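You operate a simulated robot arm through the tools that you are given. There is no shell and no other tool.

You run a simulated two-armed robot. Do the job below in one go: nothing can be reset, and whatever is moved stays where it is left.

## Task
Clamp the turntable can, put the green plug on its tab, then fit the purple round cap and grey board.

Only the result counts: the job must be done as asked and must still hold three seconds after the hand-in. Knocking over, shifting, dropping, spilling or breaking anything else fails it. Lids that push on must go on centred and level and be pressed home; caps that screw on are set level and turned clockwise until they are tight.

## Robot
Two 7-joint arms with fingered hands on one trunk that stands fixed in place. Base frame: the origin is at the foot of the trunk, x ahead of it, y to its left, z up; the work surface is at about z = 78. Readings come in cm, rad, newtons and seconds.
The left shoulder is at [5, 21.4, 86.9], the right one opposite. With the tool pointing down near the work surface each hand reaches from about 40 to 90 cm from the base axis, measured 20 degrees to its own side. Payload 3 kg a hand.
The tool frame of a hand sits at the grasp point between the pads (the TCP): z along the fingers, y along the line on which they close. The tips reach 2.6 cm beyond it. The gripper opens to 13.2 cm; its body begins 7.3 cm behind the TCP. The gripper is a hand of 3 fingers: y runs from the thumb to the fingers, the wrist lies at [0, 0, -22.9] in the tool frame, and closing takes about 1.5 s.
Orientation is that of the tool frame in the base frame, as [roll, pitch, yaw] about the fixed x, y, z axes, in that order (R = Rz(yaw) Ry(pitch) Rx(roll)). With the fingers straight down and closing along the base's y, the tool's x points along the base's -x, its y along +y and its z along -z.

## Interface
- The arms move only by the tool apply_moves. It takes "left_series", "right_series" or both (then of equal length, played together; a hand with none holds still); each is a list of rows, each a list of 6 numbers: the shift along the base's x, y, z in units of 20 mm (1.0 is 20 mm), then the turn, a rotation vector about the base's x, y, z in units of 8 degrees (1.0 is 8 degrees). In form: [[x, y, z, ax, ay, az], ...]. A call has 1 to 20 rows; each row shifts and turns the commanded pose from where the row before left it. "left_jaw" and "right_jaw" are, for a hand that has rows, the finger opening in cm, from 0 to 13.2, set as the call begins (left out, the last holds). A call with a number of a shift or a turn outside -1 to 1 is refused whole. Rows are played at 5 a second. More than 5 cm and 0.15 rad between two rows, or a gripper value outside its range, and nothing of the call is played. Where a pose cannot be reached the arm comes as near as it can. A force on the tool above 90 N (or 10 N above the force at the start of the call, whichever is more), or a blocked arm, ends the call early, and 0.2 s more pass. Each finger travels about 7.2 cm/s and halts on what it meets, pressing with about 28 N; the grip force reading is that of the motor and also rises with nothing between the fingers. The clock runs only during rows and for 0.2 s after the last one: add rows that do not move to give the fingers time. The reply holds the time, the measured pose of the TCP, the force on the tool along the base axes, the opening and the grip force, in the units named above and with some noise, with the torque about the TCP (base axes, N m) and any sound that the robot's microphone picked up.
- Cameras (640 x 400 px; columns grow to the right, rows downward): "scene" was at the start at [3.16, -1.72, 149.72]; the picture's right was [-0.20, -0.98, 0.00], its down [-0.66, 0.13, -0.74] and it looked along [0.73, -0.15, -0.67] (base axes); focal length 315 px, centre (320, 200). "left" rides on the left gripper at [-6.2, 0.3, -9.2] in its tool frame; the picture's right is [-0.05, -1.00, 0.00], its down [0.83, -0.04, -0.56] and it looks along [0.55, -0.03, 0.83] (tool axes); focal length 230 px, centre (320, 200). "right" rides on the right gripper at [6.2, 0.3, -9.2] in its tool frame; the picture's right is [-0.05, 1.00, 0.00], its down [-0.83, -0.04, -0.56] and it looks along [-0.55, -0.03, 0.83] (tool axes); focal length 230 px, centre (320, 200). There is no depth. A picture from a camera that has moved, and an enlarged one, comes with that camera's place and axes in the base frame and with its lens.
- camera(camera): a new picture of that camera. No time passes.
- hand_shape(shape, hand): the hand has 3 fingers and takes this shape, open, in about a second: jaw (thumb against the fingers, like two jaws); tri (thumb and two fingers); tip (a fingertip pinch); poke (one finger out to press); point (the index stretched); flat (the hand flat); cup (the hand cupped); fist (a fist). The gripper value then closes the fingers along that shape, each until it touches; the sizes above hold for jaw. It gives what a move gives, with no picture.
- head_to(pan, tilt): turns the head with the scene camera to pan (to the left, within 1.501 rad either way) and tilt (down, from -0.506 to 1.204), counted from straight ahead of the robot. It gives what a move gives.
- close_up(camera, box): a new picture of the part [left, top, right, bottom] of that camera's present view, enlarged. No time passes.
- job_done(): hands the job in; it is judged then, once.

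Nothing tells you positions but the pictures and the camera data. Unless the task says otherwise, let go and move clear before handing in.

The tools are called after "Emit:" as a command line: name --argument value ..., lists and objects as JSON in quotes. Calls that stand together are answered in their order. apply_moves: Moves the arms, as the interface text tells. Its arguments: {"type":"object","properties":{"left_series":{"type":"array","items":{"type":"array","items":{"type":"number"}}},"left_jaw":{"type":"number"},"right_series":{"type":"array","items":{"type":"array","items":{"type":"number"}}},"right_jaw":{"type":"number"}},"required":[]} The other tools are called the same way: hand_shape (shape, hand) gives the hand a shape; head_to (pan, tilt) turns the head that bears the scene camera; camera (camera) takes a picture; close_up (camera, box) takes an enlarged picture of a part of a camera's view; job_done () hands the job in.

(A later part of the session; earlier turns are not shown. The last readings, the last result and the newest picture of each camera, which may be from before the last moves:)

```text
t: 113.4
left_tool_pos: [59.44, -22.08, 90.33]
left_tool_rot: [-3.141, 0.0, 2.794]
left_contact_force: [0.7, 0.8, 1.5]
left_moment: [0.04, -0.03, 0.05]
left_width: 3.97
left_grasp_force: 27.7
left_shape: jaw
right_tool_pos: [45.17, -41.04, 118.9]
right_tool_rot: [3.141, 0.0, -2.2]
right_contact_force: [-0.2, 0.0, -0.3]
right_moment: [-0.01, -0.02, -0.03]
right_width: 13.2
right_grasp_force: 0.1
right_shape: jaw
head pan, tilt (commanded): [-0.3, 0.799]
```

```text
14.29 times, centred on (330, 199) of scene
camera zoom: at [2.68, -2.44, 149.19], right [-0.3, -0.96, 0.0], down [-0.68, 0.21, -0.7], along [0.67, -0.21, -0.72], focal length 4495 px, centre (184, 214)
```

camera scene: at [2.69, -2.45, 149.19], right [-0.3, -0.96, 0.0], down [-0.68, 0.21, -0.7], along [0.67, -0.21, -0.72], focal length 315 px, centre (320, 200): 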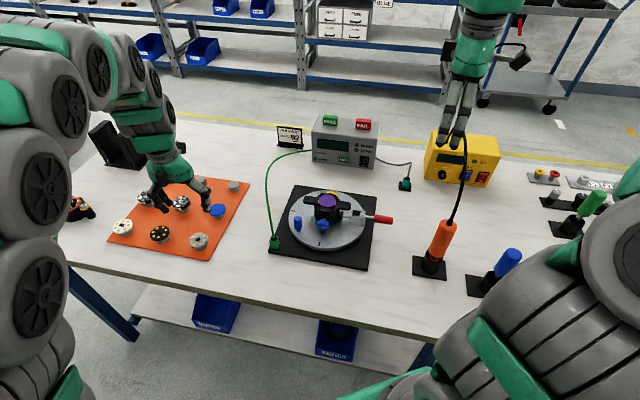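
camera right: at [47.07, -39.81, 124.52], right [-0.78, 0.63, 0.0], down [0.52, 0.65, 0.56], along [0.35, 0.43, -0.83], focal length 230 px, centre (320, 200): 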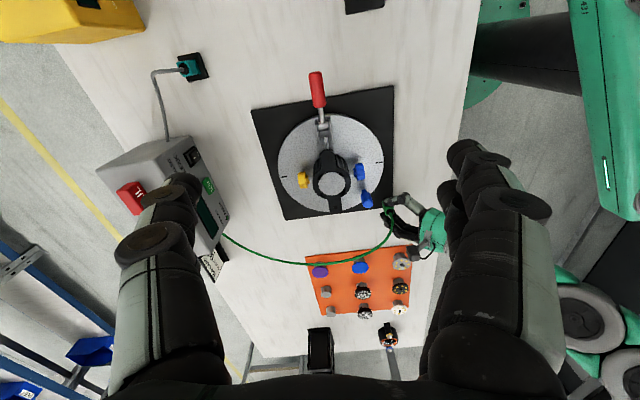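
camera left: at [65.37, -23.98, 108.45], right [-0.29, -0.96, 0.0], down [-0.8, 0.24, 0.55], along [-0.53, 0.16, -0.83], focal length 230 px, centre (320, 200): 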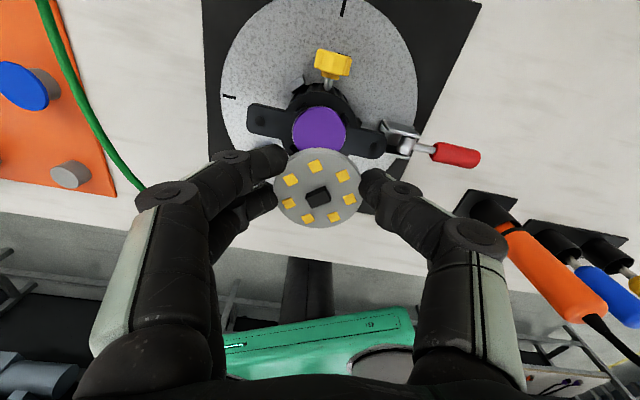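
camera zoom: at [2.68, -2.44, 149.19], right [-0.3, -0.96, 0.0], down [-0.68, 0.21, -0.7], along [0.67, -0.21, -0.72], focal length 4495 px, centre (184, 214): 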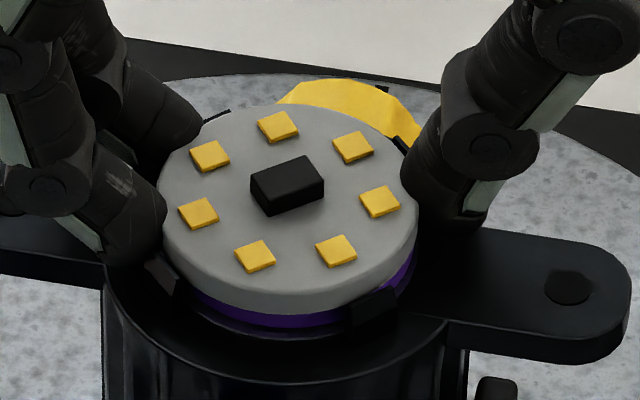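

Emit:
apply_moves --left_series '[[0, 0, -0.08, 0, 0, 0], [0, 0, -0.06, 0, 0, 0]]'

Emit:
close_up --camera "scene" --box '[312, 185, 347, 213]'

Emit:
close_up --camera "left" --box '[270, 120, 370, 230]'

```text
t: 114.0
left_tool_pos: [59.4, -22.05, 89.99]
left_tool_rot: [3.14, 0.003, 2.797]
left_contact_force: [-4.0, 6.0, 16.3]
left_moment: [0.41, 0.06, 0.09]
left_width: 4.0
left_grasp_force: 28.4
left_shape: jaw
right_tool_pos: [45.13, -40.97, 118.9]
right_tool_rot: [3.141, 0.0, -2.2]
right_contact_force: [0.4, -0.5, -0.3]
right_moment: [0.04, -0.03, -0.01]
right_width: 13.21
right_grasp_force: 0.0
right_shape: jaw
head pan, tilt (commanded): [-0.3, 0.799]
```

```text
14.29 times, centred on (330, 199) of scene
camera zoom: at [2.66, -2.43, 149.19], right [-0.3, -0.96, 0.0], down [-0.68, 0.21, -0.7], along [0.67, -0.21, -0.72], focal length 4495 px, centre (184, 214)
```

zoom: 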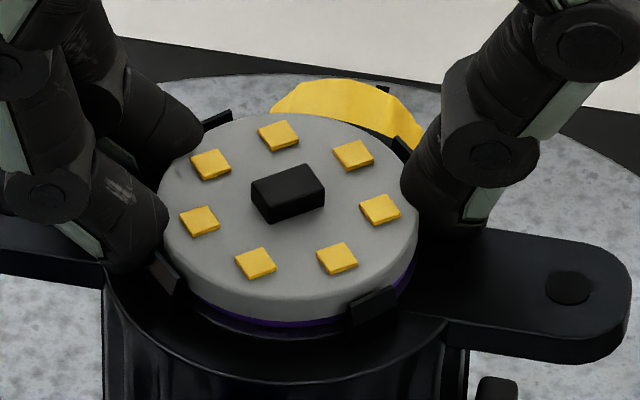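

```text
3.64 times, centred on (320, 175) of left
camera zoom: at [65.34, -23.91, 99.37], right [-0.29, -0.96, 0.0], down [-0.8, 0.24, 0.55], along [-0.53, 0.16, -0.83], focal length 837 px, centre (320, 291)
```

zoom: 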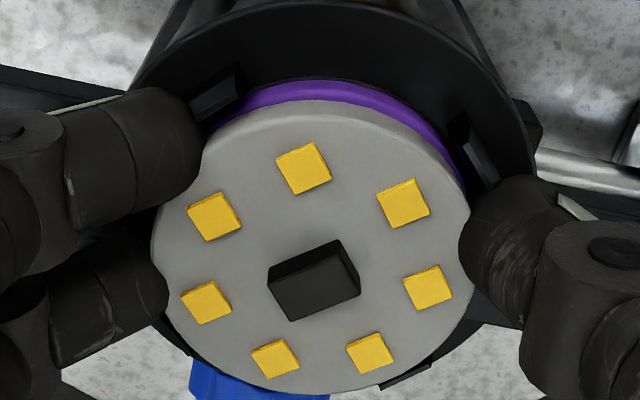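

The fingertips rest on the rim and the board hangs just above the disc between the clips. I release it.

Emit:
apply_moves --left_series '[[0, 0, 0.07, 0, 0, 0], [0, 0, 0, 0, 0, 0]]'

Emit:
apply_moves --left_series '[[0, 0, 0, 0, 0, 0], [0, 0, 0, 0, 0, 0], [0, 0, 0, 0, 0, 0], [0, 0, 0, 0, 0, 0]]' --left_jaw 6.5

Emit:
close_up --camera "scene" --box '[312, 185, 347, 213]'

Emit:
close_up --camera "left" --box '[270, 120, 370, 230]'

```text
t: 114.6
left_tool_pos: [59.31, -22.11, 89.98]
left_tool_rot: [3.14, 0.0, 2.796]
left_contact_force: [2.6, 3.1, 1.9]
left_moment: [0.27, -0.17, -0.01]
left_width: 4.0
left_grasp_force: 27.8
left_shape: jaw
right_tool_pos: [45.19, -40.95, 118.88]
right_tool_rot: [-3.141, -0.001, -2.198]
right_contact_force: [0.2, 0.5, -0.2]
right_moment: [0.01, 0.01, 0.03]
right_width: 13.18
right_grasp_force: 0.1
right_shape: jaw
head pan, tilt (commanded): [-0.3, 0.799]
```

```text
t: 115.6
left_tool_pos: [59.41, -21.99, 90.16]
left_tool_rot: [-3.14, -0.002, 2.795]
left_contact_force: [0.0, -0.3, 0.2]
left_moment: [0.0, 0.01, 0.02]
left_width: 6.4
left_grasp_force: 0.1
left_shape: jaw
right_tool_pos: [45.1, -40.94, 118.95]
right_tool_rot: [3.141, 0.001, -2.198]
right_contact_force: [-0.2, -0.3, 0.2]
right_moment: [-0.03, 0.0, 0.02]
right_width: 13.21
right_grasp_force: 0.0
right_shape: jaw
head pan, tilt (commanded): [-0.3, 0.799]
```

```text
14.29 times, centred on (330, 199) of scene
camera zoom: at [2.69, -2.45, 149.19], right [-0.3, -0.96, 0.0], down [-0.68, 0.21, -0.7], along [0.67, -0.21, -0.72], focal length 4495 px, centre (184, 214)
```

zoom: 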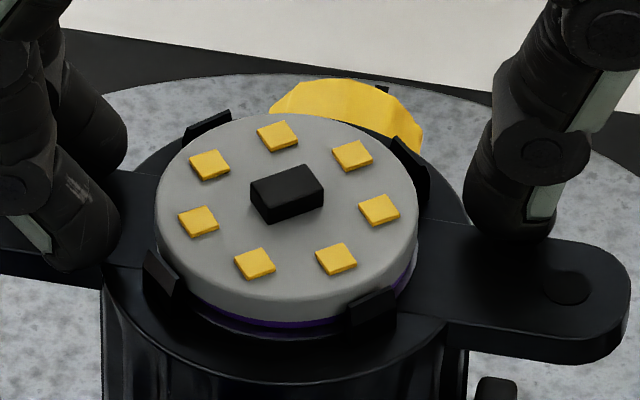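

```text
3.64 times, centred on (320, 175) of left
camera zoom: at [65.32, -23.95, 99.4], right [-0.29, -0.96, 0.0], down [-0.8, 0.24, 0.56], along [-0.53, 0.16, -0.83], focal length 837 px, centre (320, 291)
```

zoom: 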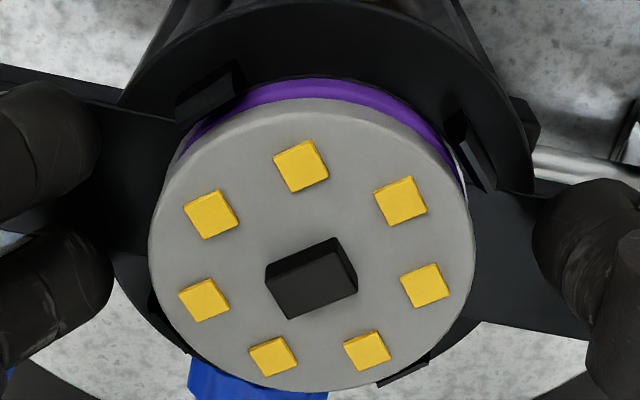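

Released. I withdraw upward to inspect how the board sits among the clips.

Emit:
apply_moves --left_series '[[0, 0, 0.3, 0, 0, 0], [0, 0, 0.7, 0, 0, 0], [0, 0, 0.9, 0, 0, 0], [0, 0, 0.9, 0, 0, 0], [0, 0, 0.9, 0, 0, 0]]'

Emit:
close_up --camera "scene" --box '[312, 185, 347, 213]'

Emit:
close_up --camera "left" --box '[270, 80, 370, 170]'

Emit:
camera --camera "right"

```text
t: 116.8
left_tool_pos: [59.35, -22.09, 97.59]
left_tool_rot: [3.14, 0.0, 2.796]
left_contact_force: [0.0, -0.3, -0.5]
left_moment: [0.03, 0.0, -0.01]
left_width: 6.42
left_grasp_force: 0.0
left_shape: jaw
right_tool_pos: [45.13, -41.05, 118.98]
right_tool_rot: [-3.14, -0.002, -2.198]
right_contact_force: [0.4, -0.7, -0.2]
right_moment: [-0.03, 0.03, -0.03]
right_width: 13.18
right_grasp_force: 0.0
right_shape: jaw
head pan, tilt (commanded): [-0.3, 0.799]
```

```text
14.29 times, centred on (330, 199) of scene
camera zoom: at [2.69, -2.44, 149.19], right [-0.3, -0.96, 0.0], down [-0.68, 0.21, -0.7], along [0.67, -0.21, -0.72], focal length 4495 px, centre (184, 214)
```

zoom: 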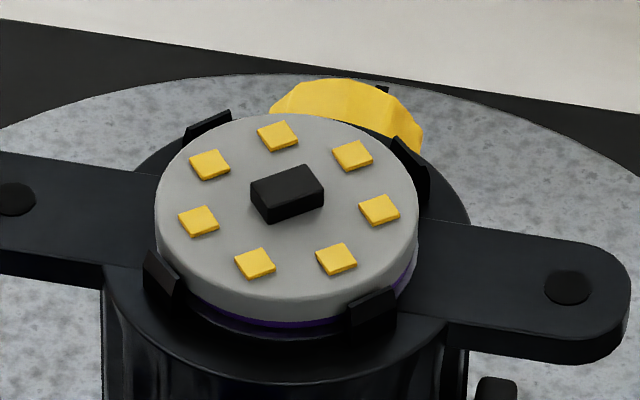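

```text
4.44 times, centred on (320, 125) of left
camera zoom: at [65.33, -23.98, 106.81], right [-0.29, -0.96, 0.0], down [-0.8, 0.24, 0.56], along [-0.53, 0.16, -0.83], focal length 1022 px, centre (320, 533)
```

zoom: 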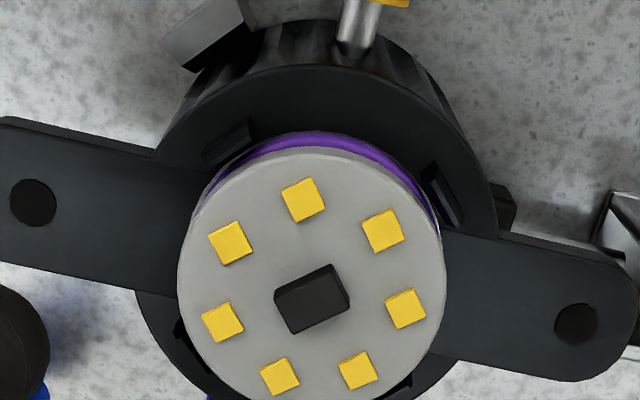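

```text
taken
camera right: at [41.16, -45.81, 128.04], right [-0.78, 0.63, 0.0], down [0.52, 0.65, 0.56], along [0.35, 0.43, -0.83], focal length 230 px, centre (320, 200)
```

right: 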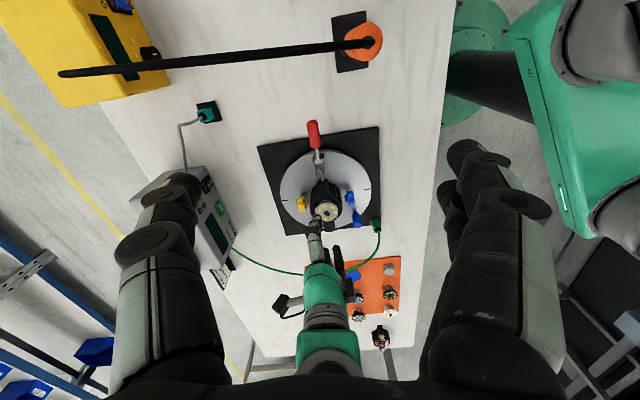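

The board sits on the disc, but its near side looks a millimetre or two high against the front clips, so it needs pressing home. I set the fingers to a narrow three-point stance around the connector and press down.

Emit:
apply_moves --left_series '[[0, 0, 0, 0, 0, 0], [0, 0, 0, 0, 0, 0], [0, 0, 0, 0, 0, 0], [0, 0, 0, 0, 0, 0], [0, 0, -0.5, 0, 0, 0], [0, 0, -0.5, 0, 0, 0]]' --left_jaw 1.6

Emit:
camera --camera "left"

Emit:
close_up --camera "scene" --box '[300, 160, 365, 215]'

```text
t: 118.2
left_tool_pos: [59.34, -21.96, 95.48]
left_tool_rot: [3.141, 0.0, 2.794]
left_contact_force: [-0.4, 0.3, 0.4]
left_moment: [-0.01, 0.01, -0.01]
left_width: 1.65
left_grasp_force: 0.1
left_shape: jaw
right_tool_pos: [45.12, -41.08, 118.92]
right_tool_rot: [-3.142, 0.001, -2.199]
right_contact_force: [0.3, 0.6, -1.1]
right_moment: [0.02, -0.01, 0.0]
right_width: 13.2
right_grasp_force: 0.1
right_shape: jaw
head pan, tilt (commanded): [-0.3, 0.799]
```

```text
taken
camera left: at [65.31, -23.92, 104.78], right [-0.29, -0.96, 0.0], down [-0.8, 0.24, 0.56], along [-0.53, 0.16, -0.83], focal length 230 px, centre (320, 200)
```

left: 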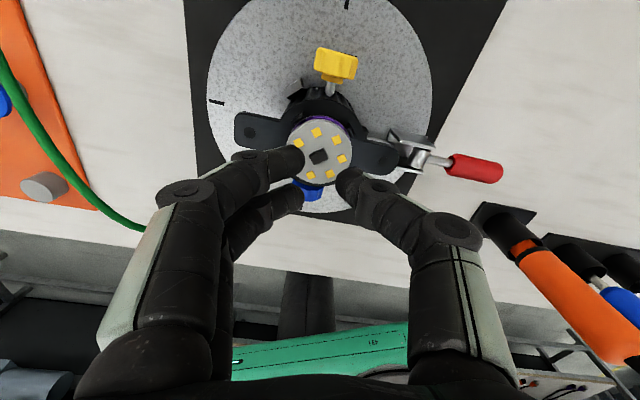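

```text
7.27 times, centred on (332, 188) of scene
camera zoom: at [2.69, -2.45, 149.19], right [-0.3, -0.96, 0.0], down [-0.68, 0.21, -0.7], along [0.67, -0.21, -0.72], focal length 2288 px, centre (229, 291)
```

zoom: 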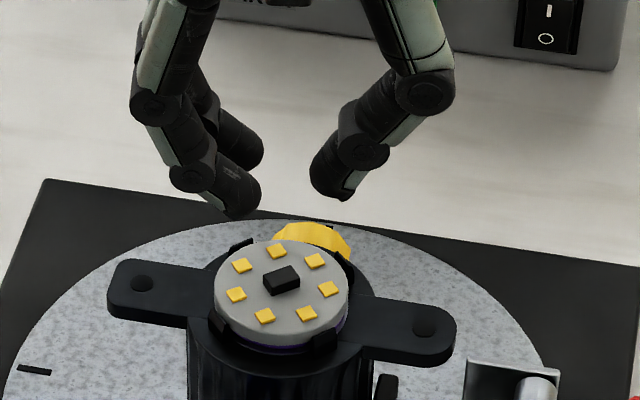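

The three-point stance brackets the connector. I lower until contact.

Emit:
apply_moves --left_series '[[0, 0, -0.6, 0, 0, 0], [0, 0, -0.6, 0, 0, 0], [0, 0, -0.4, 0, 0, 0], [0, 0, -0.15, 0, 0, 0], [0, 0, -0.15, 0, 0, 0]]'

Emit:
close_up --camera "scene" --box '[312, 180, 347, 213]'

Emit:
close_up --camera "left" --box '[270, 100, 370, 220]'

```text
t: 119.4
left_tool_pos: [59.4, -22.15, 91.74]
left_tool_rot: [-3.14, 0.0, 2.794]
left_contact_force: [0.3, -0.6, 0.3]
left_moment: [0.01, 0.04, 0.0]
left_width: 1.64
left_grasp_force: 0.0
left_shape: jaw
right_tool_pos: [45.16, -41.02, 118.98]
right_tool_rot: [-3.142, -0.001, -2.201]
right_contact_force: [0.3, 1.1, 0.4]
right_moment: [0.0, 0.03, 0.01]
right_width: 13.18
right_grasp_force: 0.0
right_shape: jaw
head pan, tilt (commanded): [-0.3, 0.799]
```

```text
12.12 times, centred on (330, 196) of scene
camera zoom: at [2.69, -2.45, 149.19], right [-0.3, -0.96, 0.0], down [-0.68, 0.21, -0.7], along [0.67, -0.21, -0.72], focal length 3814 px, centre (205, 242)
```

zoom: 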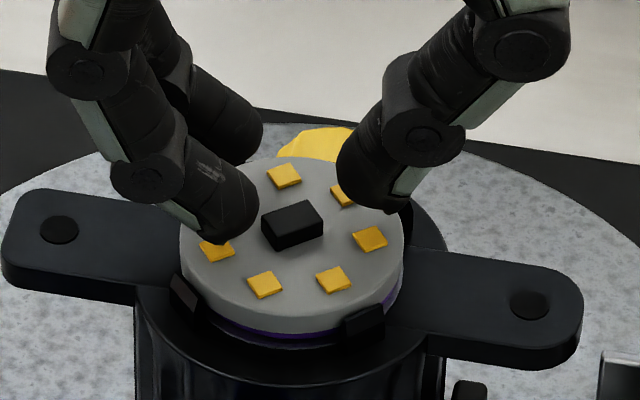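

```text
3.33 times, centred on (320, 160) of left
camera zoom: at [65.38, -23.98, 101.0], right [-0.29, -0.96, 0.0], down [-0.8, 0.24, 0.55], along [-0.53, 0.16, -0.83], focal length 767 px, centre (320, 333)
```

zoom: 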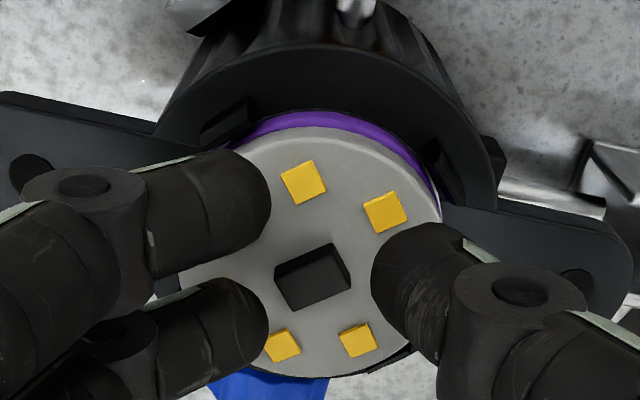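

Emit:
apply_moves --left_series '[[0, 0, -0.1, 0, 0, 0], [0, 0, -0.1, 0, 0, 0], [0, 0, -0.1, 0, 0, 0]]'

Emit:
close_up --camera "scene" --box '[312, 180, 347, 213]'

```text
t: 120.2
left_tool_pos: [59.5, -22.03, 91.19]
left_tool_rot: [3.141, 0.003, 2.796]
left_contact_force: [-1.0, 0.8, 19.1]
left_moment: [0.03, 0.1, -0.01]
left_width: 1.77
left_grasp_force: 0.1
left_shape: jaw
right_tool_pos: [45.22, -40.93, 118.88]
right_tool_rot: [3.14, -0.001, -2.199]
right_contact_force: [-0.2, -0.7, 0.2]
right_moment: [0.0, 0.0, 0.03]
right_width: 13.21
right_grasp_force: 0.1
right_shape: jaw
head pan, tilt (commanded): [-0.3, 0.799]
```

```text
12.12 times, centred on (330, 196) of scene
camera zoom: at [2.66, -2.44, 149.19], right [-0.3, -0.96, 0.0], down [-0.68, 0.21, -0.7], along [0.67, -0.21, -0.72], focal length 3814 px, centre (205, 242)
```

zoom: 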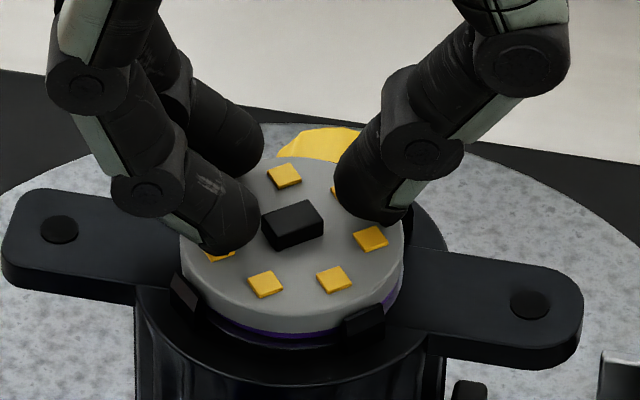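

Contact at 19 N around the board's centre. I press harder, watching for travel.

Emit:
apply_moves --left_series '[[0, 0, -0.08, 0, 0, 0], [0, 0, -0.08, 0, 0, 0], [0, 0, 0, 0, 0, 0]]'

Emit:
close_up --camera "scene" --box '[312, 180, 347, 213]'

```text
t: 121.0
left_tool_pos: [59.31, -22.08, 90.97]
left_tool_rot: [-3.14, 0.004, 2.794]
left_contact_force: [-1.7, 2.5, 40.6]
left_moment: [0.32, 0.28, -0.02]
left_width: 0.91
left_grasp_force: 28.3
left_shape: jaw
right_tool_pos: [45.18, -40.96, 118.93]
right_tool_rot: [3.14, 0.001, -2.201]
right_contact_force: [-0.1, 0.5, 0.2]
right_moment: [0.01, 0.0, -0.01]
right_width: 13.21
right_grasp_force: 0.2
right_shape: jaw
head pan, tilt (commanded): [-0.3, 0.799]
```

```text
12.12 times, centred on (330, 196) of scene
camera zoom: at [2.64, -2.42, 149.19], right [-0.3, -0.96, 0.0], down [-0.68, 0.21, -0.7], along [0.67, -0.21, -0.72], focal length 3814 px, centre (205, 242)
```

zoom: 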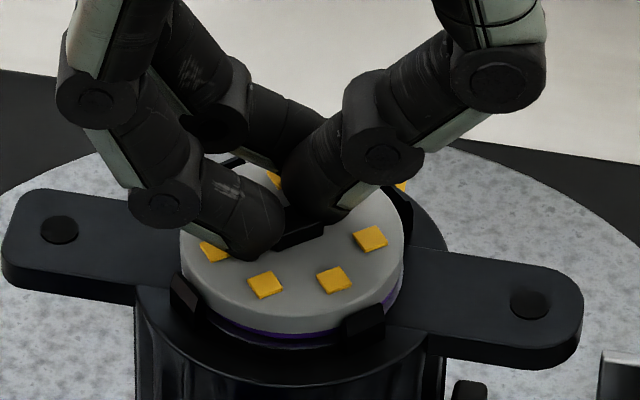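

The fingers slid in and now pinch the connector; the board did not move under 40 N. I ease off and open before rising, so as not to pull the board up.

Emit:
apply_moves --left_series '[[0, 0, 0.08, 0, 0, 0], [0, 0, 0.03, 0, 0, 0], [0, 0, 0, 0, 0, 0], [0, 0, 0, 0, 0, 0], [0, 0, 0, 0, 0, 0]]' --left_jaw 2.6

Emit:
close_up --camera "scene" --box '[312, 180, 347, 213]'

```text
t: 122.2
left_tool_pos: [59.35, -22.08, 90.99]
left_tool_rot: [3.141, 0.001, 2.794]
left_contact_force: [-1.3, 0.3, 18.8]
left_moment: [-0.02, 0.03, 0.0]
left_width: 2.37
left_grasp_force: 0.1
left_shape: jaw
right_tool_pos: [45.1, -40.96, 118.94]
right_tool_rot: [3.141, 0.0, -2.2]
right_contact_force: [-0.5, -0.6, 0.1]
right_moment: [-0.05, -0.01, -0.05]
right_width: 13.19
right_grasp_force: 0.1
right_shape: jaw
head pan, tilt (commanded): [-0.3, 0.799]
```

```text
12.12 times, centred on (330, 196) of scene
camera zoom: at [2.66, -2.44, 149.19], right [-0.3, -0.96, 0.0], down [-0.68, 0.21, -0.7], along [0.67, -0.21, -0.72], focal length 3814 px, centre (205, 242)
```

zoom: 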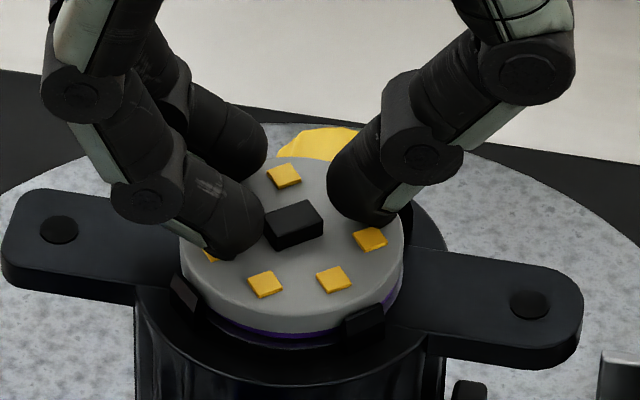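

I rise and tilt the hand to get a straight-down view of the board in the clips.

Emit:
apply_moves --left_series '[[0, 0, 0.2, 0, 0, 0], [0, 0, 0.8, 0, 0, 0], [0, 0, 1, 0, 0, 0], [0, 0, 1, 0, 0, 0], [0, 0, 1, 0, 0, 0], [0, 0, 1, 0, 0, 0], [0, 0, 0.5, -0.2975, -0.8225, 0], [0, 0, 0.5, -0.2975, -0.8225, 0], [0, 0, 0.3, -0.2975, -0.8225, 0], [0, 0, 0, -0.2975, -0.8225, 0], [0, 0, 0, -0.2975, -0.8225, 0]]' --left_jaw 8

Emit:
close_up --camera "left" --box '[280, 150, 370, 240]'

Emit:
close_up --camera "left" --box '[200, 120, 420, 300]'

Emit:
close_up --camera "scene" --box '[312, 185, 347, 213]'

```text
t: 124.6
left_tool_pos: [59.46, -22.13, 103.7]
left_tool_rot: [-3.141, 0.611, 2.794]
left_contact_force: [1.0, 0.1, -0.2]
left_moment: [-0.02, 0.02, 0.01]
left_width: 7.93
left_grasp_force: 0.0
left_shape: jaw
right_tool_pos: [45.08, -40.89, 118.87]
right_tool_rot: [-3.141, 0.0, -2.199]
right_contact_force: [-0.2, 0.6, 0.4]
right_moment: [0.02, -0.02, -0.03]
right_width: 13.17
right_grasp_force: 0.0
right_shape: jaw
head pan, tilt (commanded): [-0.3, 0.799]
```

```text
4.44 times, centred on (325, 195) of left
camera zoom: at [59.33, -21.73, 114.73], right [-0.3, -0.95, 0.03], down [-0.95, 0.3, -0.02], along [0.01, -0.03, -1.0], focal length 1022 px, centre (298, 222)
```

zoom: 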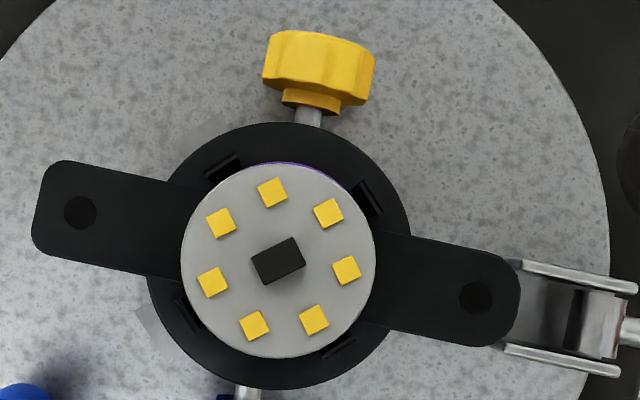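

```text
2.22 times, centred on (310, 210) of left
camera zoom: at [59.33, -21.73, 114.73], right [-0.3, -0.95, 0.03], down [-0.95, 0.3, -0.02], along [0.01, -0.03, -1.0], focal length 511 px, centre (342, 178)
```

zoom: 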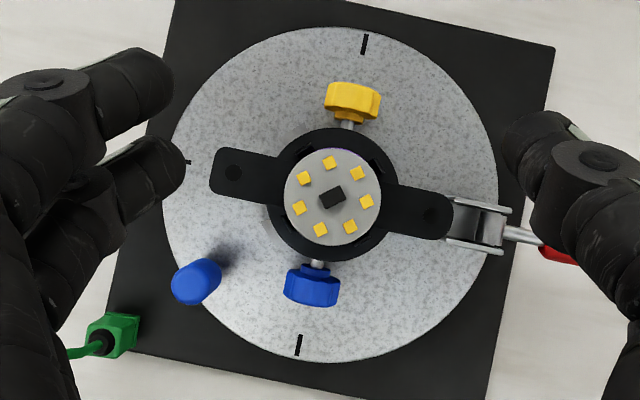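

```text
14.29 times, centred on (330, 199) of scene
camera zoom: at [2.68, -2.44, 149.19], right [-0.3, -0.96, 0.0], down [-0.68, 0.21, -0.7], along [0.67, -0.21, -0.72], focal length 4495 px, centre (184, 214)
```

zoom: 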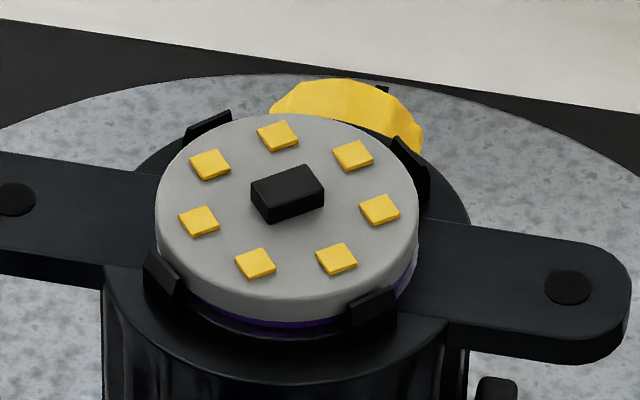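

From straight above, the board is concentric with the can to about a millimetre. I zoom in on the front clips to see whether the board rides on them.

Emit:
close_up --camera "left" --box '[295, 195, 345, 235]'

Emit:
close_up --camera "left" --box '[295, 170, 350, 210]'

Emit:
close_up --camera "scene" --box '[318, 198, 338, 212]'

Emit:
close_up --camera "scene" --box '[330, 196, 350, 210]'

```text
10.00 times, centred on (320, 215) of left
camera zoom: at [59.33, -21.73, 114.73], right [-0.3, -0.95, 0.03], down [-0.95, 0.3, -0.02], along [0.01, -0.03, -1.0], focal length 2301 px, centre (320, 50)
```

zoom: 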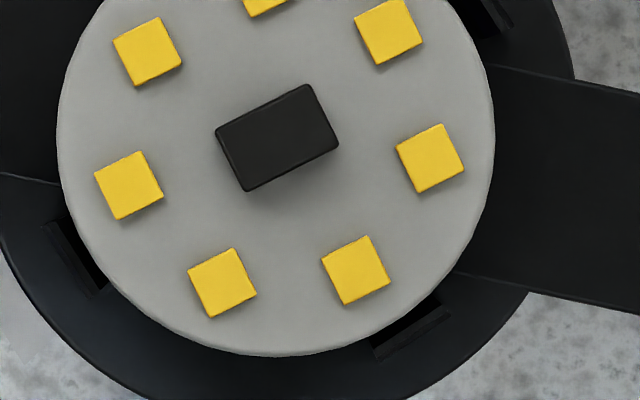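

```text
10.00 times, centred on (322, 190) of left
camera zoom: at [59.33, -21.73, 114.73], right [-0.3, -0.95, 0.03], down [-0.95, 0.3, -0.02], along [0.01, -0.03, -1.0], focal length 2301 px, centre (295, 300)
```

zoom: 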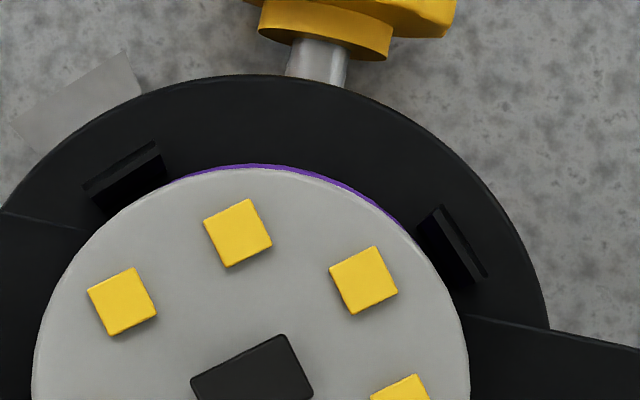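

```text
16.00 times, centred on (328, 205) of scene
camera zoom: at [2.68, -2.44, 149.19], right [-0.3, -0.96, 0.0], down [-0.68, 0.21, -0.7], along [0.67, -0.21, -0.72], focal length 5034 px, centre (192, 120)
```

zoom: 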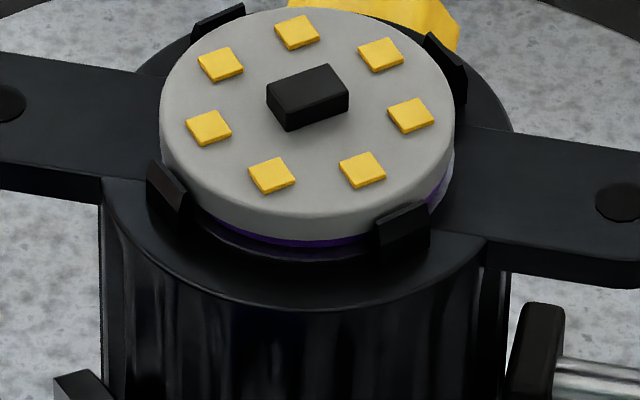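

```text
16.00 times, centred on (340, 203) of scene
camera zoom: at [2.68, -2.44, 149.19], right [-0.3, -0.96, 0.0], down [-0.68, 0.21, -0.7], along [0.67, -0.21, -0.72], focal length 5034 px, centre (0, 152)
```

zoom: 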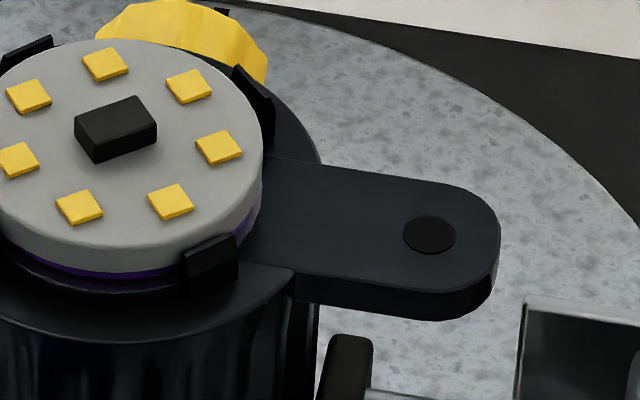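

The board lies flat on the disc inside all four clips. Now I double-check the plug and the clamp.

Emit:
close_up --camera "scene" --box '[260, 228, 290, 255]'

Emit:
close_up --camera "scene" --box '[335, 200, 400, 240]'

Emit:
close_up --camera "right" --box '[280, 110, 400, 240]'

Emit:
close_up --camera "scene" --box '[305, 110, 385, 170]'

```text
14.81 times, centred on (275, 242) of scene
camera zoom: at [2.68, -2.44, 149.19], right [-0.3, -0.96, 0.0], down [-0.68, 0.21, -0.7], along [0.67, -0.21, -0.72], focal length 4662 px, centre (987, -415)
```

zoom: 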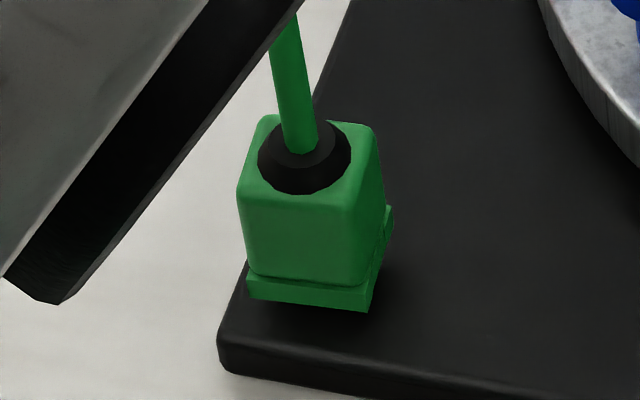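

```text
9.85 times, centred on (368, 220) of scene
camera zoom: at [2.68, -2.44, 149.19], right [-0.3, -0.96, 0.0], down [-0.68, 0.21, -0.7], along [0.67, -0.21, -0.72], focal length 3098 px, centre (-148, 3)
```

zoom: 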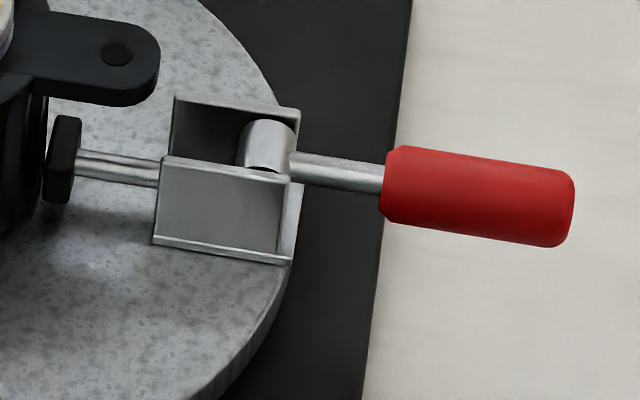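

```text
3.08 times, centred on (340, 175) of right
camera zoom: at [41.16, -45.81, 128.04], right [-0.78, 0.63, 0.0], down [0.52, 0.65, 0.56], along [0.35, 0.43, -0.83], focal length 708 px, centre (258, 277)
```

zoom: 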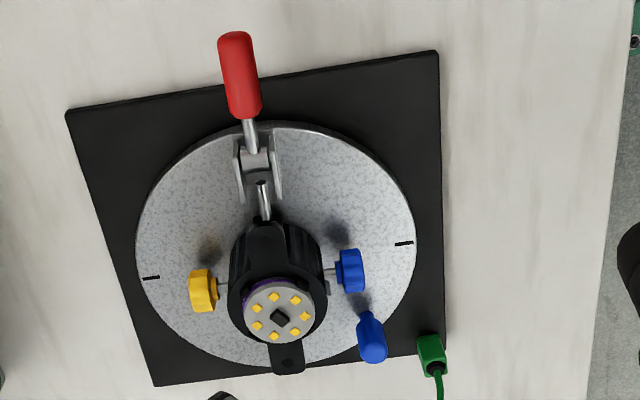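

```text
6.67 times, centred on (345, 140) of scene
camera zoom: at [2.68, -2.44, 149.19], right [-0.3, -0.96, 0.0], down [-0.68, 0.21, -0.7], along [0.67, -0.21, -0.72], focal length 2098 px, centre (153, 600)
```

zoom: 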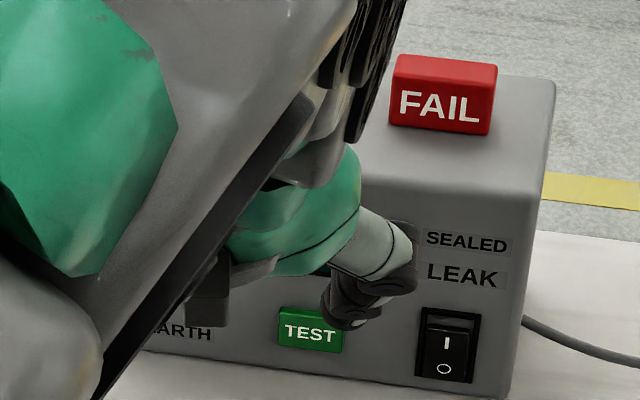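

The clamp lever is level like the reference fixture, with its pad on the can. The plug may stand a touch high; I bring the left camera over it to measure its height and tilt.

Emit:
apply_moves --left_series '[[-0.3, 0.8, -0.1, 0, 0, -0.5], [-0.4, 0.88, -0.1, 0, 0, -0.5], [-0.4, 0.88, -0.1, 0, 0, 0], [-0.4, 0.88, 0, 0, 0, 0], [-0.4, 0.88, 0, 0, 0, 0], [-0.4, 0.88, 0, 0, 0, 0], [-0.4, 0.88, 0, 0, 0, 0], [-0.4, 0.88, 0, 0, 0, 0], [-0.4, 0.88, 0, 0, 0, 0], [-0.4, 0.88, 0, 0, 0, 0]]' --left_jaw 5

Emit:
camera --camera "left"

Emit:
camera --camera "scene"

```text
t: 126.8
left_tool_pos: [51.67, -4.71, 103.08]
left_tool_rot: [3.141, 0.609, 2.657]
left_contact_force: [0.2, -0.6, -0.8]
left_moment: [-0.02, 0.01, -0.01]
left_width: 5.07
left_grasp_force: 0.1
left_shape: jaw
right_tool_pos: [45.22, -40.94, 119.03]
right_tool_rot: [3.141, 0.0, -2.199]
right_contact_force: [-0.7, 0.4, -0.6]
right_moment: [-0.02, 0.01, 0.04]
right_width: 13.18
right_grasp_force: 0.1
right_shape: jaw
head pan, tilt (commanded): [-0.3, 0.799]
```

```text
taken
camera left: at [51.59, -4.3, 114.15], right [-0.43, -0.9, 0.03], down [-0.9, 0.43, -0.02], along [0.01, -0.04, -1.0], focal length 230 px, centre (320, 200)
```

left: 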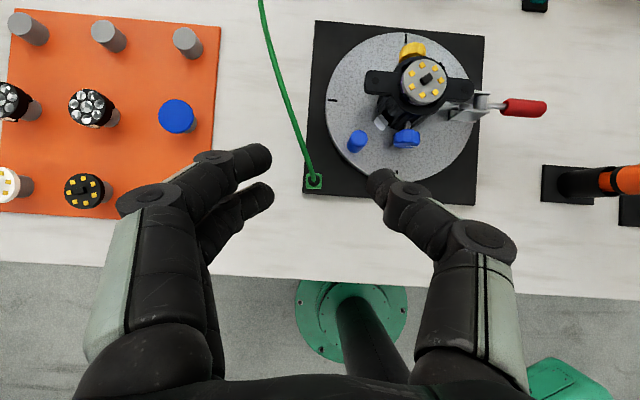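

```text
taken
camera scene: at [2.68, -2.44, 149.19], right [-0.3, -0.96, 0.0], down [-0.68, 0.21, -0.7], along [0.67, -0.21, -0.72], focal length 315 px, centre (320, 200)
```

scene: 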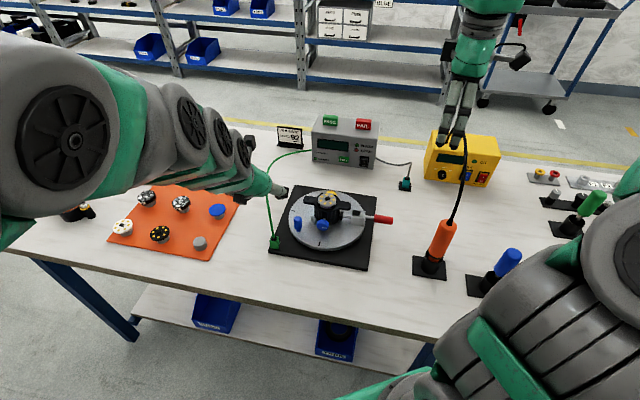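

I lower for a close straight-down view of the plug.

Emit:
apply_moves --left_series '[[0, 0, -0.9, 0, 0, 0], [0, 0, -0.9, 0, 0, 0], [0, 0, -0.9, 0, 0, 0], [0, 0, -0.9, 0, 0, 0], [0, 0, -0.9, 0, 0, 0]]'

Emit:
camera --camera "left"

Emit:
close_up --camera "left" --box '[280, 130, 340, 190]'

Emit:
close_up --camera "left" --box '[290, 120, 350, 180]'

```text
t: 128.0
left_tool_pos: [51.63, -4.59, 94.02]
left_tool_rot: [-3.14, 0.612, 2.657]
left_contact_force: [0.2, -0.7, -0.7]
left_moment: [0.0, -0.01, 0.02]
left_width: 5.05
left_grasp_force: 0.1
left_shape: jaw
right_tool_pos: [45.13, -41.03, 118.93]
right_tool_rot: [-3.141, 0.001, -2.198]
right_contact_force: [0.8, -0.1, 0.0]
right_moment: [-0.02, -0.02, -0.01]
right_width: 13.21
right_grasp_force: 0.0
right_shape: jaw
head pan, tilt (commanded): [-0.3, 0.799]
```

```text
taken
camera left: at [51.57, -4.33, 105.22], right [-0.43, -0.9, 0.03], down [-0.9, 0.43, -0.02], along [0.01, -0.04, -1.0], focal length 230 px, centre (320, 200)
```

left: 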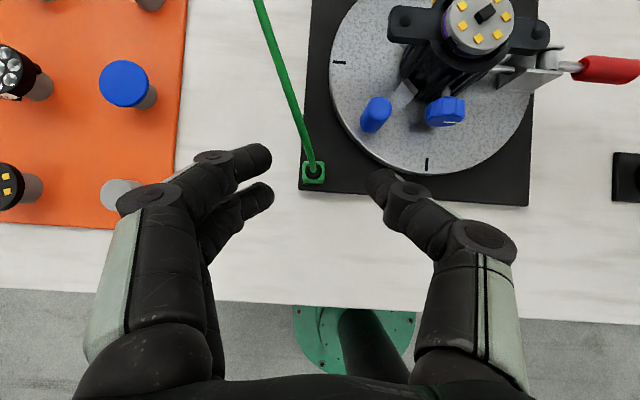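

```text
6.67 times, centred on (310, 160) of left
camera zoom: at [51.57, -4.33, 105.22], right [-0.43, -0.9, 0.03], down [-0.9, 0.43, -0.02], along [0.01, -0.04, -1.0], focal length 1534 px, centre (387, 467)
```

zoom: 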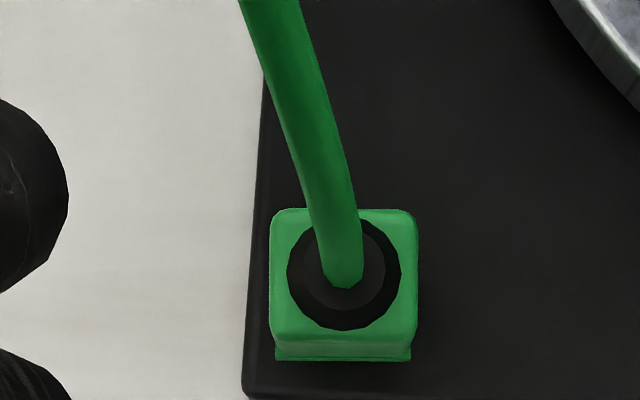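

```text
6.67 times, centred on (320, 150) of left
camera zoom: at [51.57, -4.33, 105.22], right [-0.43, -0.9, 0.03], down [-0.9, 0.43, -0.02], along [0.01, -0.04, -1.0], focal length 1534 px, centre (320, 533)
```

zoom: 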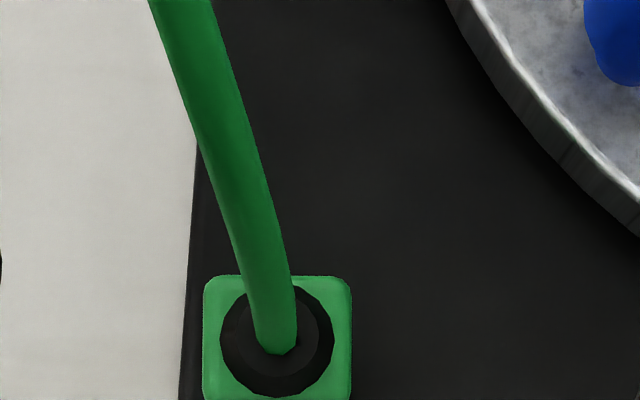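

The plug is centred on the tab within about a millimetre but leans a degree or two, perhaps not fully down. I re-grip it to press it home with small wiggles.

Emit:
apply_moves --left_series '[[0.55, -0.21, 0, 0, 0, 0], [0.55, -0.21, -0.3, 0, 0, 0], [0, 0, -0.9, 0, 0, 0], [0, 0, -0.9, 0, 0, 0], [0, 0, -0.9, 0, 0, 0], [0, 0, -0.9, 0, 0, 0]]' --left_jaw 5

Emit:
camera --camera "left"

```text
t: 129.4
left_tool_pos: [53.85, -5.46, 86.16]
left_tool_rot: [-3.14, 0.61, 2.658]
left_contact_force: [0.1, -0.2, -0.2]
left_moment: [0.0, -0.01, 0.01]
left_width: 5.06
left_grasp_force: 0.0
left_shape: jaw
right_tool_pos: [45.13, -41.12, 118.94]
right_tool_rot: [3.142, -0.001, -2.198]
right_contact_force: [-0.4, 0.5, -0.1]
right_moment: [0.03, -0.05, 0.03]
right_width: 13.19
right_grasp_force: 0.0
right_shape: jaw
head pan, tilt (commanded): [-0.3, 0.799]
```

```text
taken
camera left: at [53.81, -5.22, 97.32], right [-0.43, -0.9, 0.03], down [-0.9, 0.43, -0.02], along [0.01, -0.04, -1.0], focal length 230 px, centre (320, 200)
```

left: 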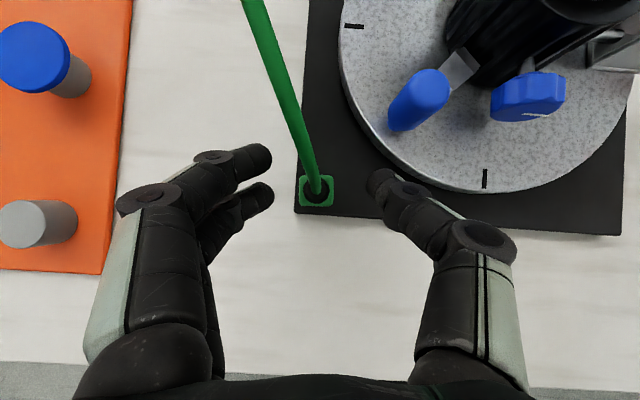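

Emit:
apply_moves --left_series '[[0, 0, -0.7, 0, 0, 0], [0, 0, -0.6, 0, 0, 0], [0, 0, -0.4, 0, 0, 0]]'

Emit:
apply_moves --left_series '[[0, 0, 0, 0, 0, 0], [0, 0, 0, 0, 0, 0], [0, 0, 0, 0, 0, 0], [0, 0, 0, 0, 0, 0], [0, 0, 0, 0, 0, 0], [0, 0, 0, 0, 0, 0]]' --left_jaw 0.5

Emit:
close_up --camera "left" --box '[280, 140, 360, 220]'

```text
t: 130.2
left_tool_pos: [53.79, -5.44, 82.78]
left_tool_rot: [3.141, 0.611, 2.656]
left_contact_force: [0.7, 1.1, -0.8]
left_moment: [0.01, 0.0, 0.02]
left_width: 5.05
left_grasp_force: 0.0
left_shape: jaw
right_tool_pos: [45.2, -40.97, 118.99]
right_tool_rot: [-3.142, 0.0, -2.198]
right_contact_force: [-0.7, 0.0, -0.2]
right_moment: [0.0, -0.01, 0.02]
right_width: 13.19
right_grasp_force: 0.1
right_shape: jaw
head pan, tilt (commanded): [-0.3, 0.799]
```

```text
t: 131.6
left_tool_pos: [53.8, -5.35, 82.84]
left_tool_rot: [-3.141, 0.611, 2.655]
left_contact_force: [5.7, -1.8, -2.5]
left_moment: [0.03, -0.02, -0.09]
left_width: 1.56
left_grasp_force: 27.7
left_shape: jaw
right_tool_pos: [45.11, -40.99, 119.02]
right_tool_rot: [-3.141, -0.001, -2.198]
right_contact_force: [-0.5, -0.2, -0.1]
right_moment: [0.01, 0.01, -0.01]
right_width: 13.2
right_grasp_force: 0.2
right_shape: jaw
head pan, tilt (commanded): [-0.3, 0.799]
```

```text
5.00 times, centred on (320, 180) of left
camera zoom: at [53.82, -5.17, 93.96], right [-0.43, -0.9, 0.03], down [-0.9, 0.43, -0.02], along [0.01, -0.04, -1.0], focal length 1150 px, centre (320, 300)
```

zoom: 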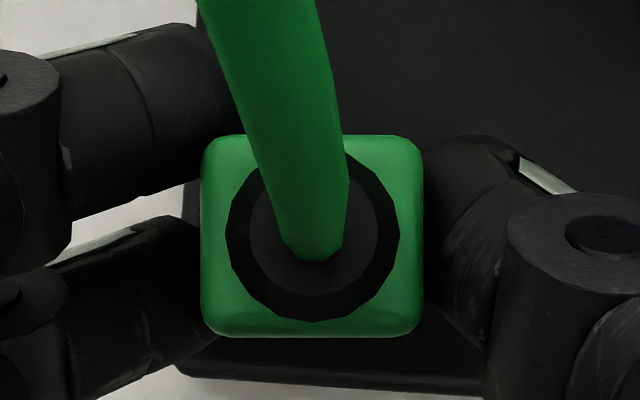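

Gripped again. I centre out the side load and press with small wiggles.

Emit:
apply_moves --left_series '[[0.035, -0.018, -0.05, 0, 0, 0], [0, 0, -0.06, 0, 0, 0], [0, 0, 0, 0, 0, 0]]'

Emit:
apply_moves --left_series '[[0.03, -0.016, -0.03, 0, 0, 0], [-0.06, 0.032, 0, 0, 0, 0], [0.03, -0.016, -0.03, 0, 0, 0], [-0.015, -0.028, 0, 0, 0, 0], [0.03, 0.056, 0, 0, 0, 0], [-0.015, -0.028, -0.03, 0, 0, 0]]'

Emit:
apply_moves --left_series '[[0, 0, 0, 0, 0, 0]]'

```text
t: 132.4
left_tool_pos: [53.86, -5.54, 82.76]
left_tool_rot: [-3.142, 0.613, 2.654]
left_contact_force: [-2.1, -1.0, 21.3]
left_moment: [0.0, -0.07, -0.14]
left_width: 1.61
left_grasp_force: 27.6
left_shape: jaw
right_tool_pos: [45.11, -40.95, 118.97]
right_tool_rot: [3.141, -0.001, -2.199]
right_contact_force: [1.0, -0.3, -0.4]
right_moment: [-0.01, 0.01, -0.03]
right_width: 13.19
right_grasp_force: 0.1
right_shape: jaw
head pan, tilt (commanded): [-0.3, 0.799]
```

```text
t: 133.8
left_tool_pos: [53.85, -5.46, 82.51]
left_tool_rot: [3.141, 0.613, 2.656]
left_contact_force: [5.7, -7.6, 40.5]
left_moment: [-0.16, -0.38, -0.19]
left_width: 1.75
left_grasp_force: 27.9
left_shape: jaw
right_tool_pos: [45.04, -40.96, 118.91]
right_tool_rot: [3.141, 0.0, -2.198]
right_contact_force: [0.4, 0.2, 0.6]
right_moment: [-0.03, 0.0, -0.02]
right_width: 13.18
right_grasp_force: 0.1
right_shape: jaw
head pan, tilt (commanded): [-0.3, 0.799]
```

```text
t: 134.2
left_tool_pos: [53.87, -5.55, 82.44]
left_tool_rot: [3.142, 0.613, 2.653]
left_contact_force: [9.2, -8.6, 44.6]
left_moment: [-0.15, -0.46, -0.22]
left_width: 1.75
left_grasp_force: 27.2
left_shape: jaw
right_tool_pos: [45.19, -40.92, 118.9]
right_tool_rot: [3.141, -0.001, -2.2]
right_contact_force: [0.4, 0.6, 0.7]
right_moment: [0.02, 0.0, 0.0]
right_width: 13.19
right_grasp_force: 0.0
right_shape: jaw
head pan, tilt (commanded): [-0.3, 0.799]
```

Stiff contact with no further travel, even while wiggling: the plug is bottomed on the tab. I ease off, open and withdraw.

Emit:
apply_moves --left_series '[[0, 0, 0.1, 0, 0, 0], [0, 0, 0.08, 0, 0, 0], [0, 0, 0, 0, 0, 0]]'

Emit:
apply_moves --left_series '[[0, 0, 0, 0, 0, 0], [0, 0, 0, 0, 0, 0], [0, 0, 0, 0, 0, 0], [0, 0, 0, 0, 0, 0], [-0.1, 0.05, 0.2, 0, 0, 0], [-0.15, 0.08, 0.5, 0, 0, 0], [-0.1, 0.05, 0.8, 0, 0, 0], [-0.05, 0.03, 0.9, 0, 0, 0], [0, 0.1, 0.9, 0, 0, 0], [0, 0.2, 0.9, 0, 0, 0], [0, 0.4, 0.9, 0, 0, 0], [0, 0.6, 0.9, 0, 0, 0]]' --left_jaw 5

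Emit:
close_up --camera "scene" --box '[255, 215, 305, 255]'

Emit:
close_up --camera "left" --box '[310, 145, 370, 205]'

```text
t: 135.0
left_tool_pos: [53.79, -5.49, 82.74]
left_tool_rot: [3.14, 0.61, 2.656]
left_contact_force: [15.0, -6.7, 3.5]
left_moment: [-0.05, -0.22, -0.18]
left_width: 1.64
left_grasp_force: 27.6
left_shape: jaw
right_tool_pos: [45.15, -41.0, 118.96]
right_tool_rot: [3.141, 0.0, -2.2]
right_contact_force: [0.6, -0.3, 0.0]
right_moment: [0.03, 0.0, 0.0]
right_width: 13.21
right_grasp_force: 0.1
right_shape: jaw
head pan, tilt (commanded): [-0.3, 0.799]
```

```text
t: 137.6
left_tool_pos: [53.13, -2.55, 94.81]
left_tool_rot: [3.141, 0.612, 2.655]
left_contact_force: [-0.1, 0.2, 0.8]
left_moment: [0.0, -0.01, 0.02]
left_width: 4.96
left_grasp_force: 0.1
left_shape: jaw
right_tool_pos: [45.1, -40.96, 118.96]
right_tool_rot: [3.141, 0.0, -2.2]
right_contact_force: [0.4, 0.6, 0.7]
right_moment: [0.02, 0.03, 0.0]
right_width: 13.18
right_grasp_force: 0.1
right_shape: jaw
head pan, tilt (commanded): [-0.3, 0.799]
```

```text
10.00 times, centred on (280, 235) of scene
camera zoom: at [2.68, -2.44, 149.19], right [-0.3, -0.96, 0.0], down [-0.68, 0.21, -0.7], along [0.67, -0.21, -0.72], focal length 3147 px, centre (720, -150)
```

zoom: 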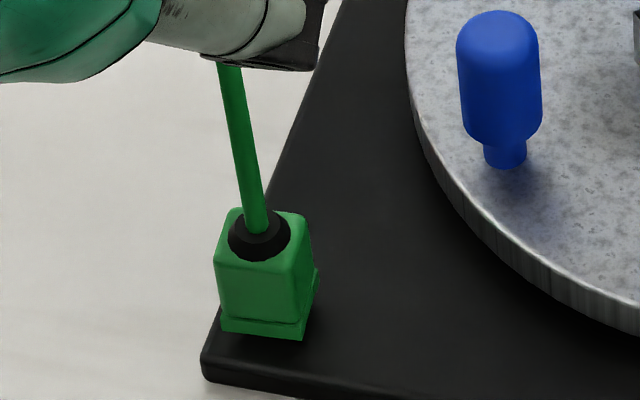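

```text
6.67 times, centred on (340, 175) of left
camera zoom: at [53.06, -2.21, 105.94], right [-0.43, -0.9, 0.03], down [-0.9, 0.43, -0.02], along [0.01, -0.04, -1.0], focal length 1534 px, centre (187, 367)
```

zoom: 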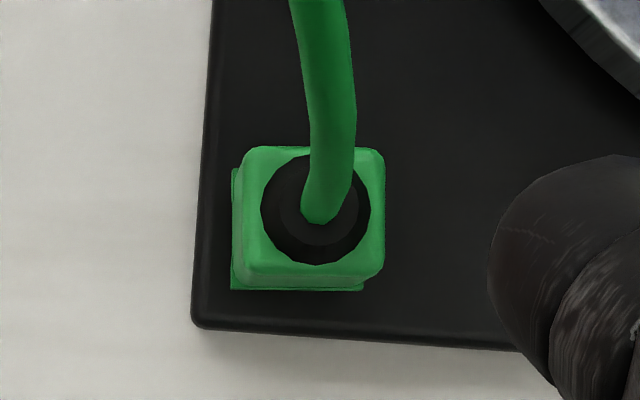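

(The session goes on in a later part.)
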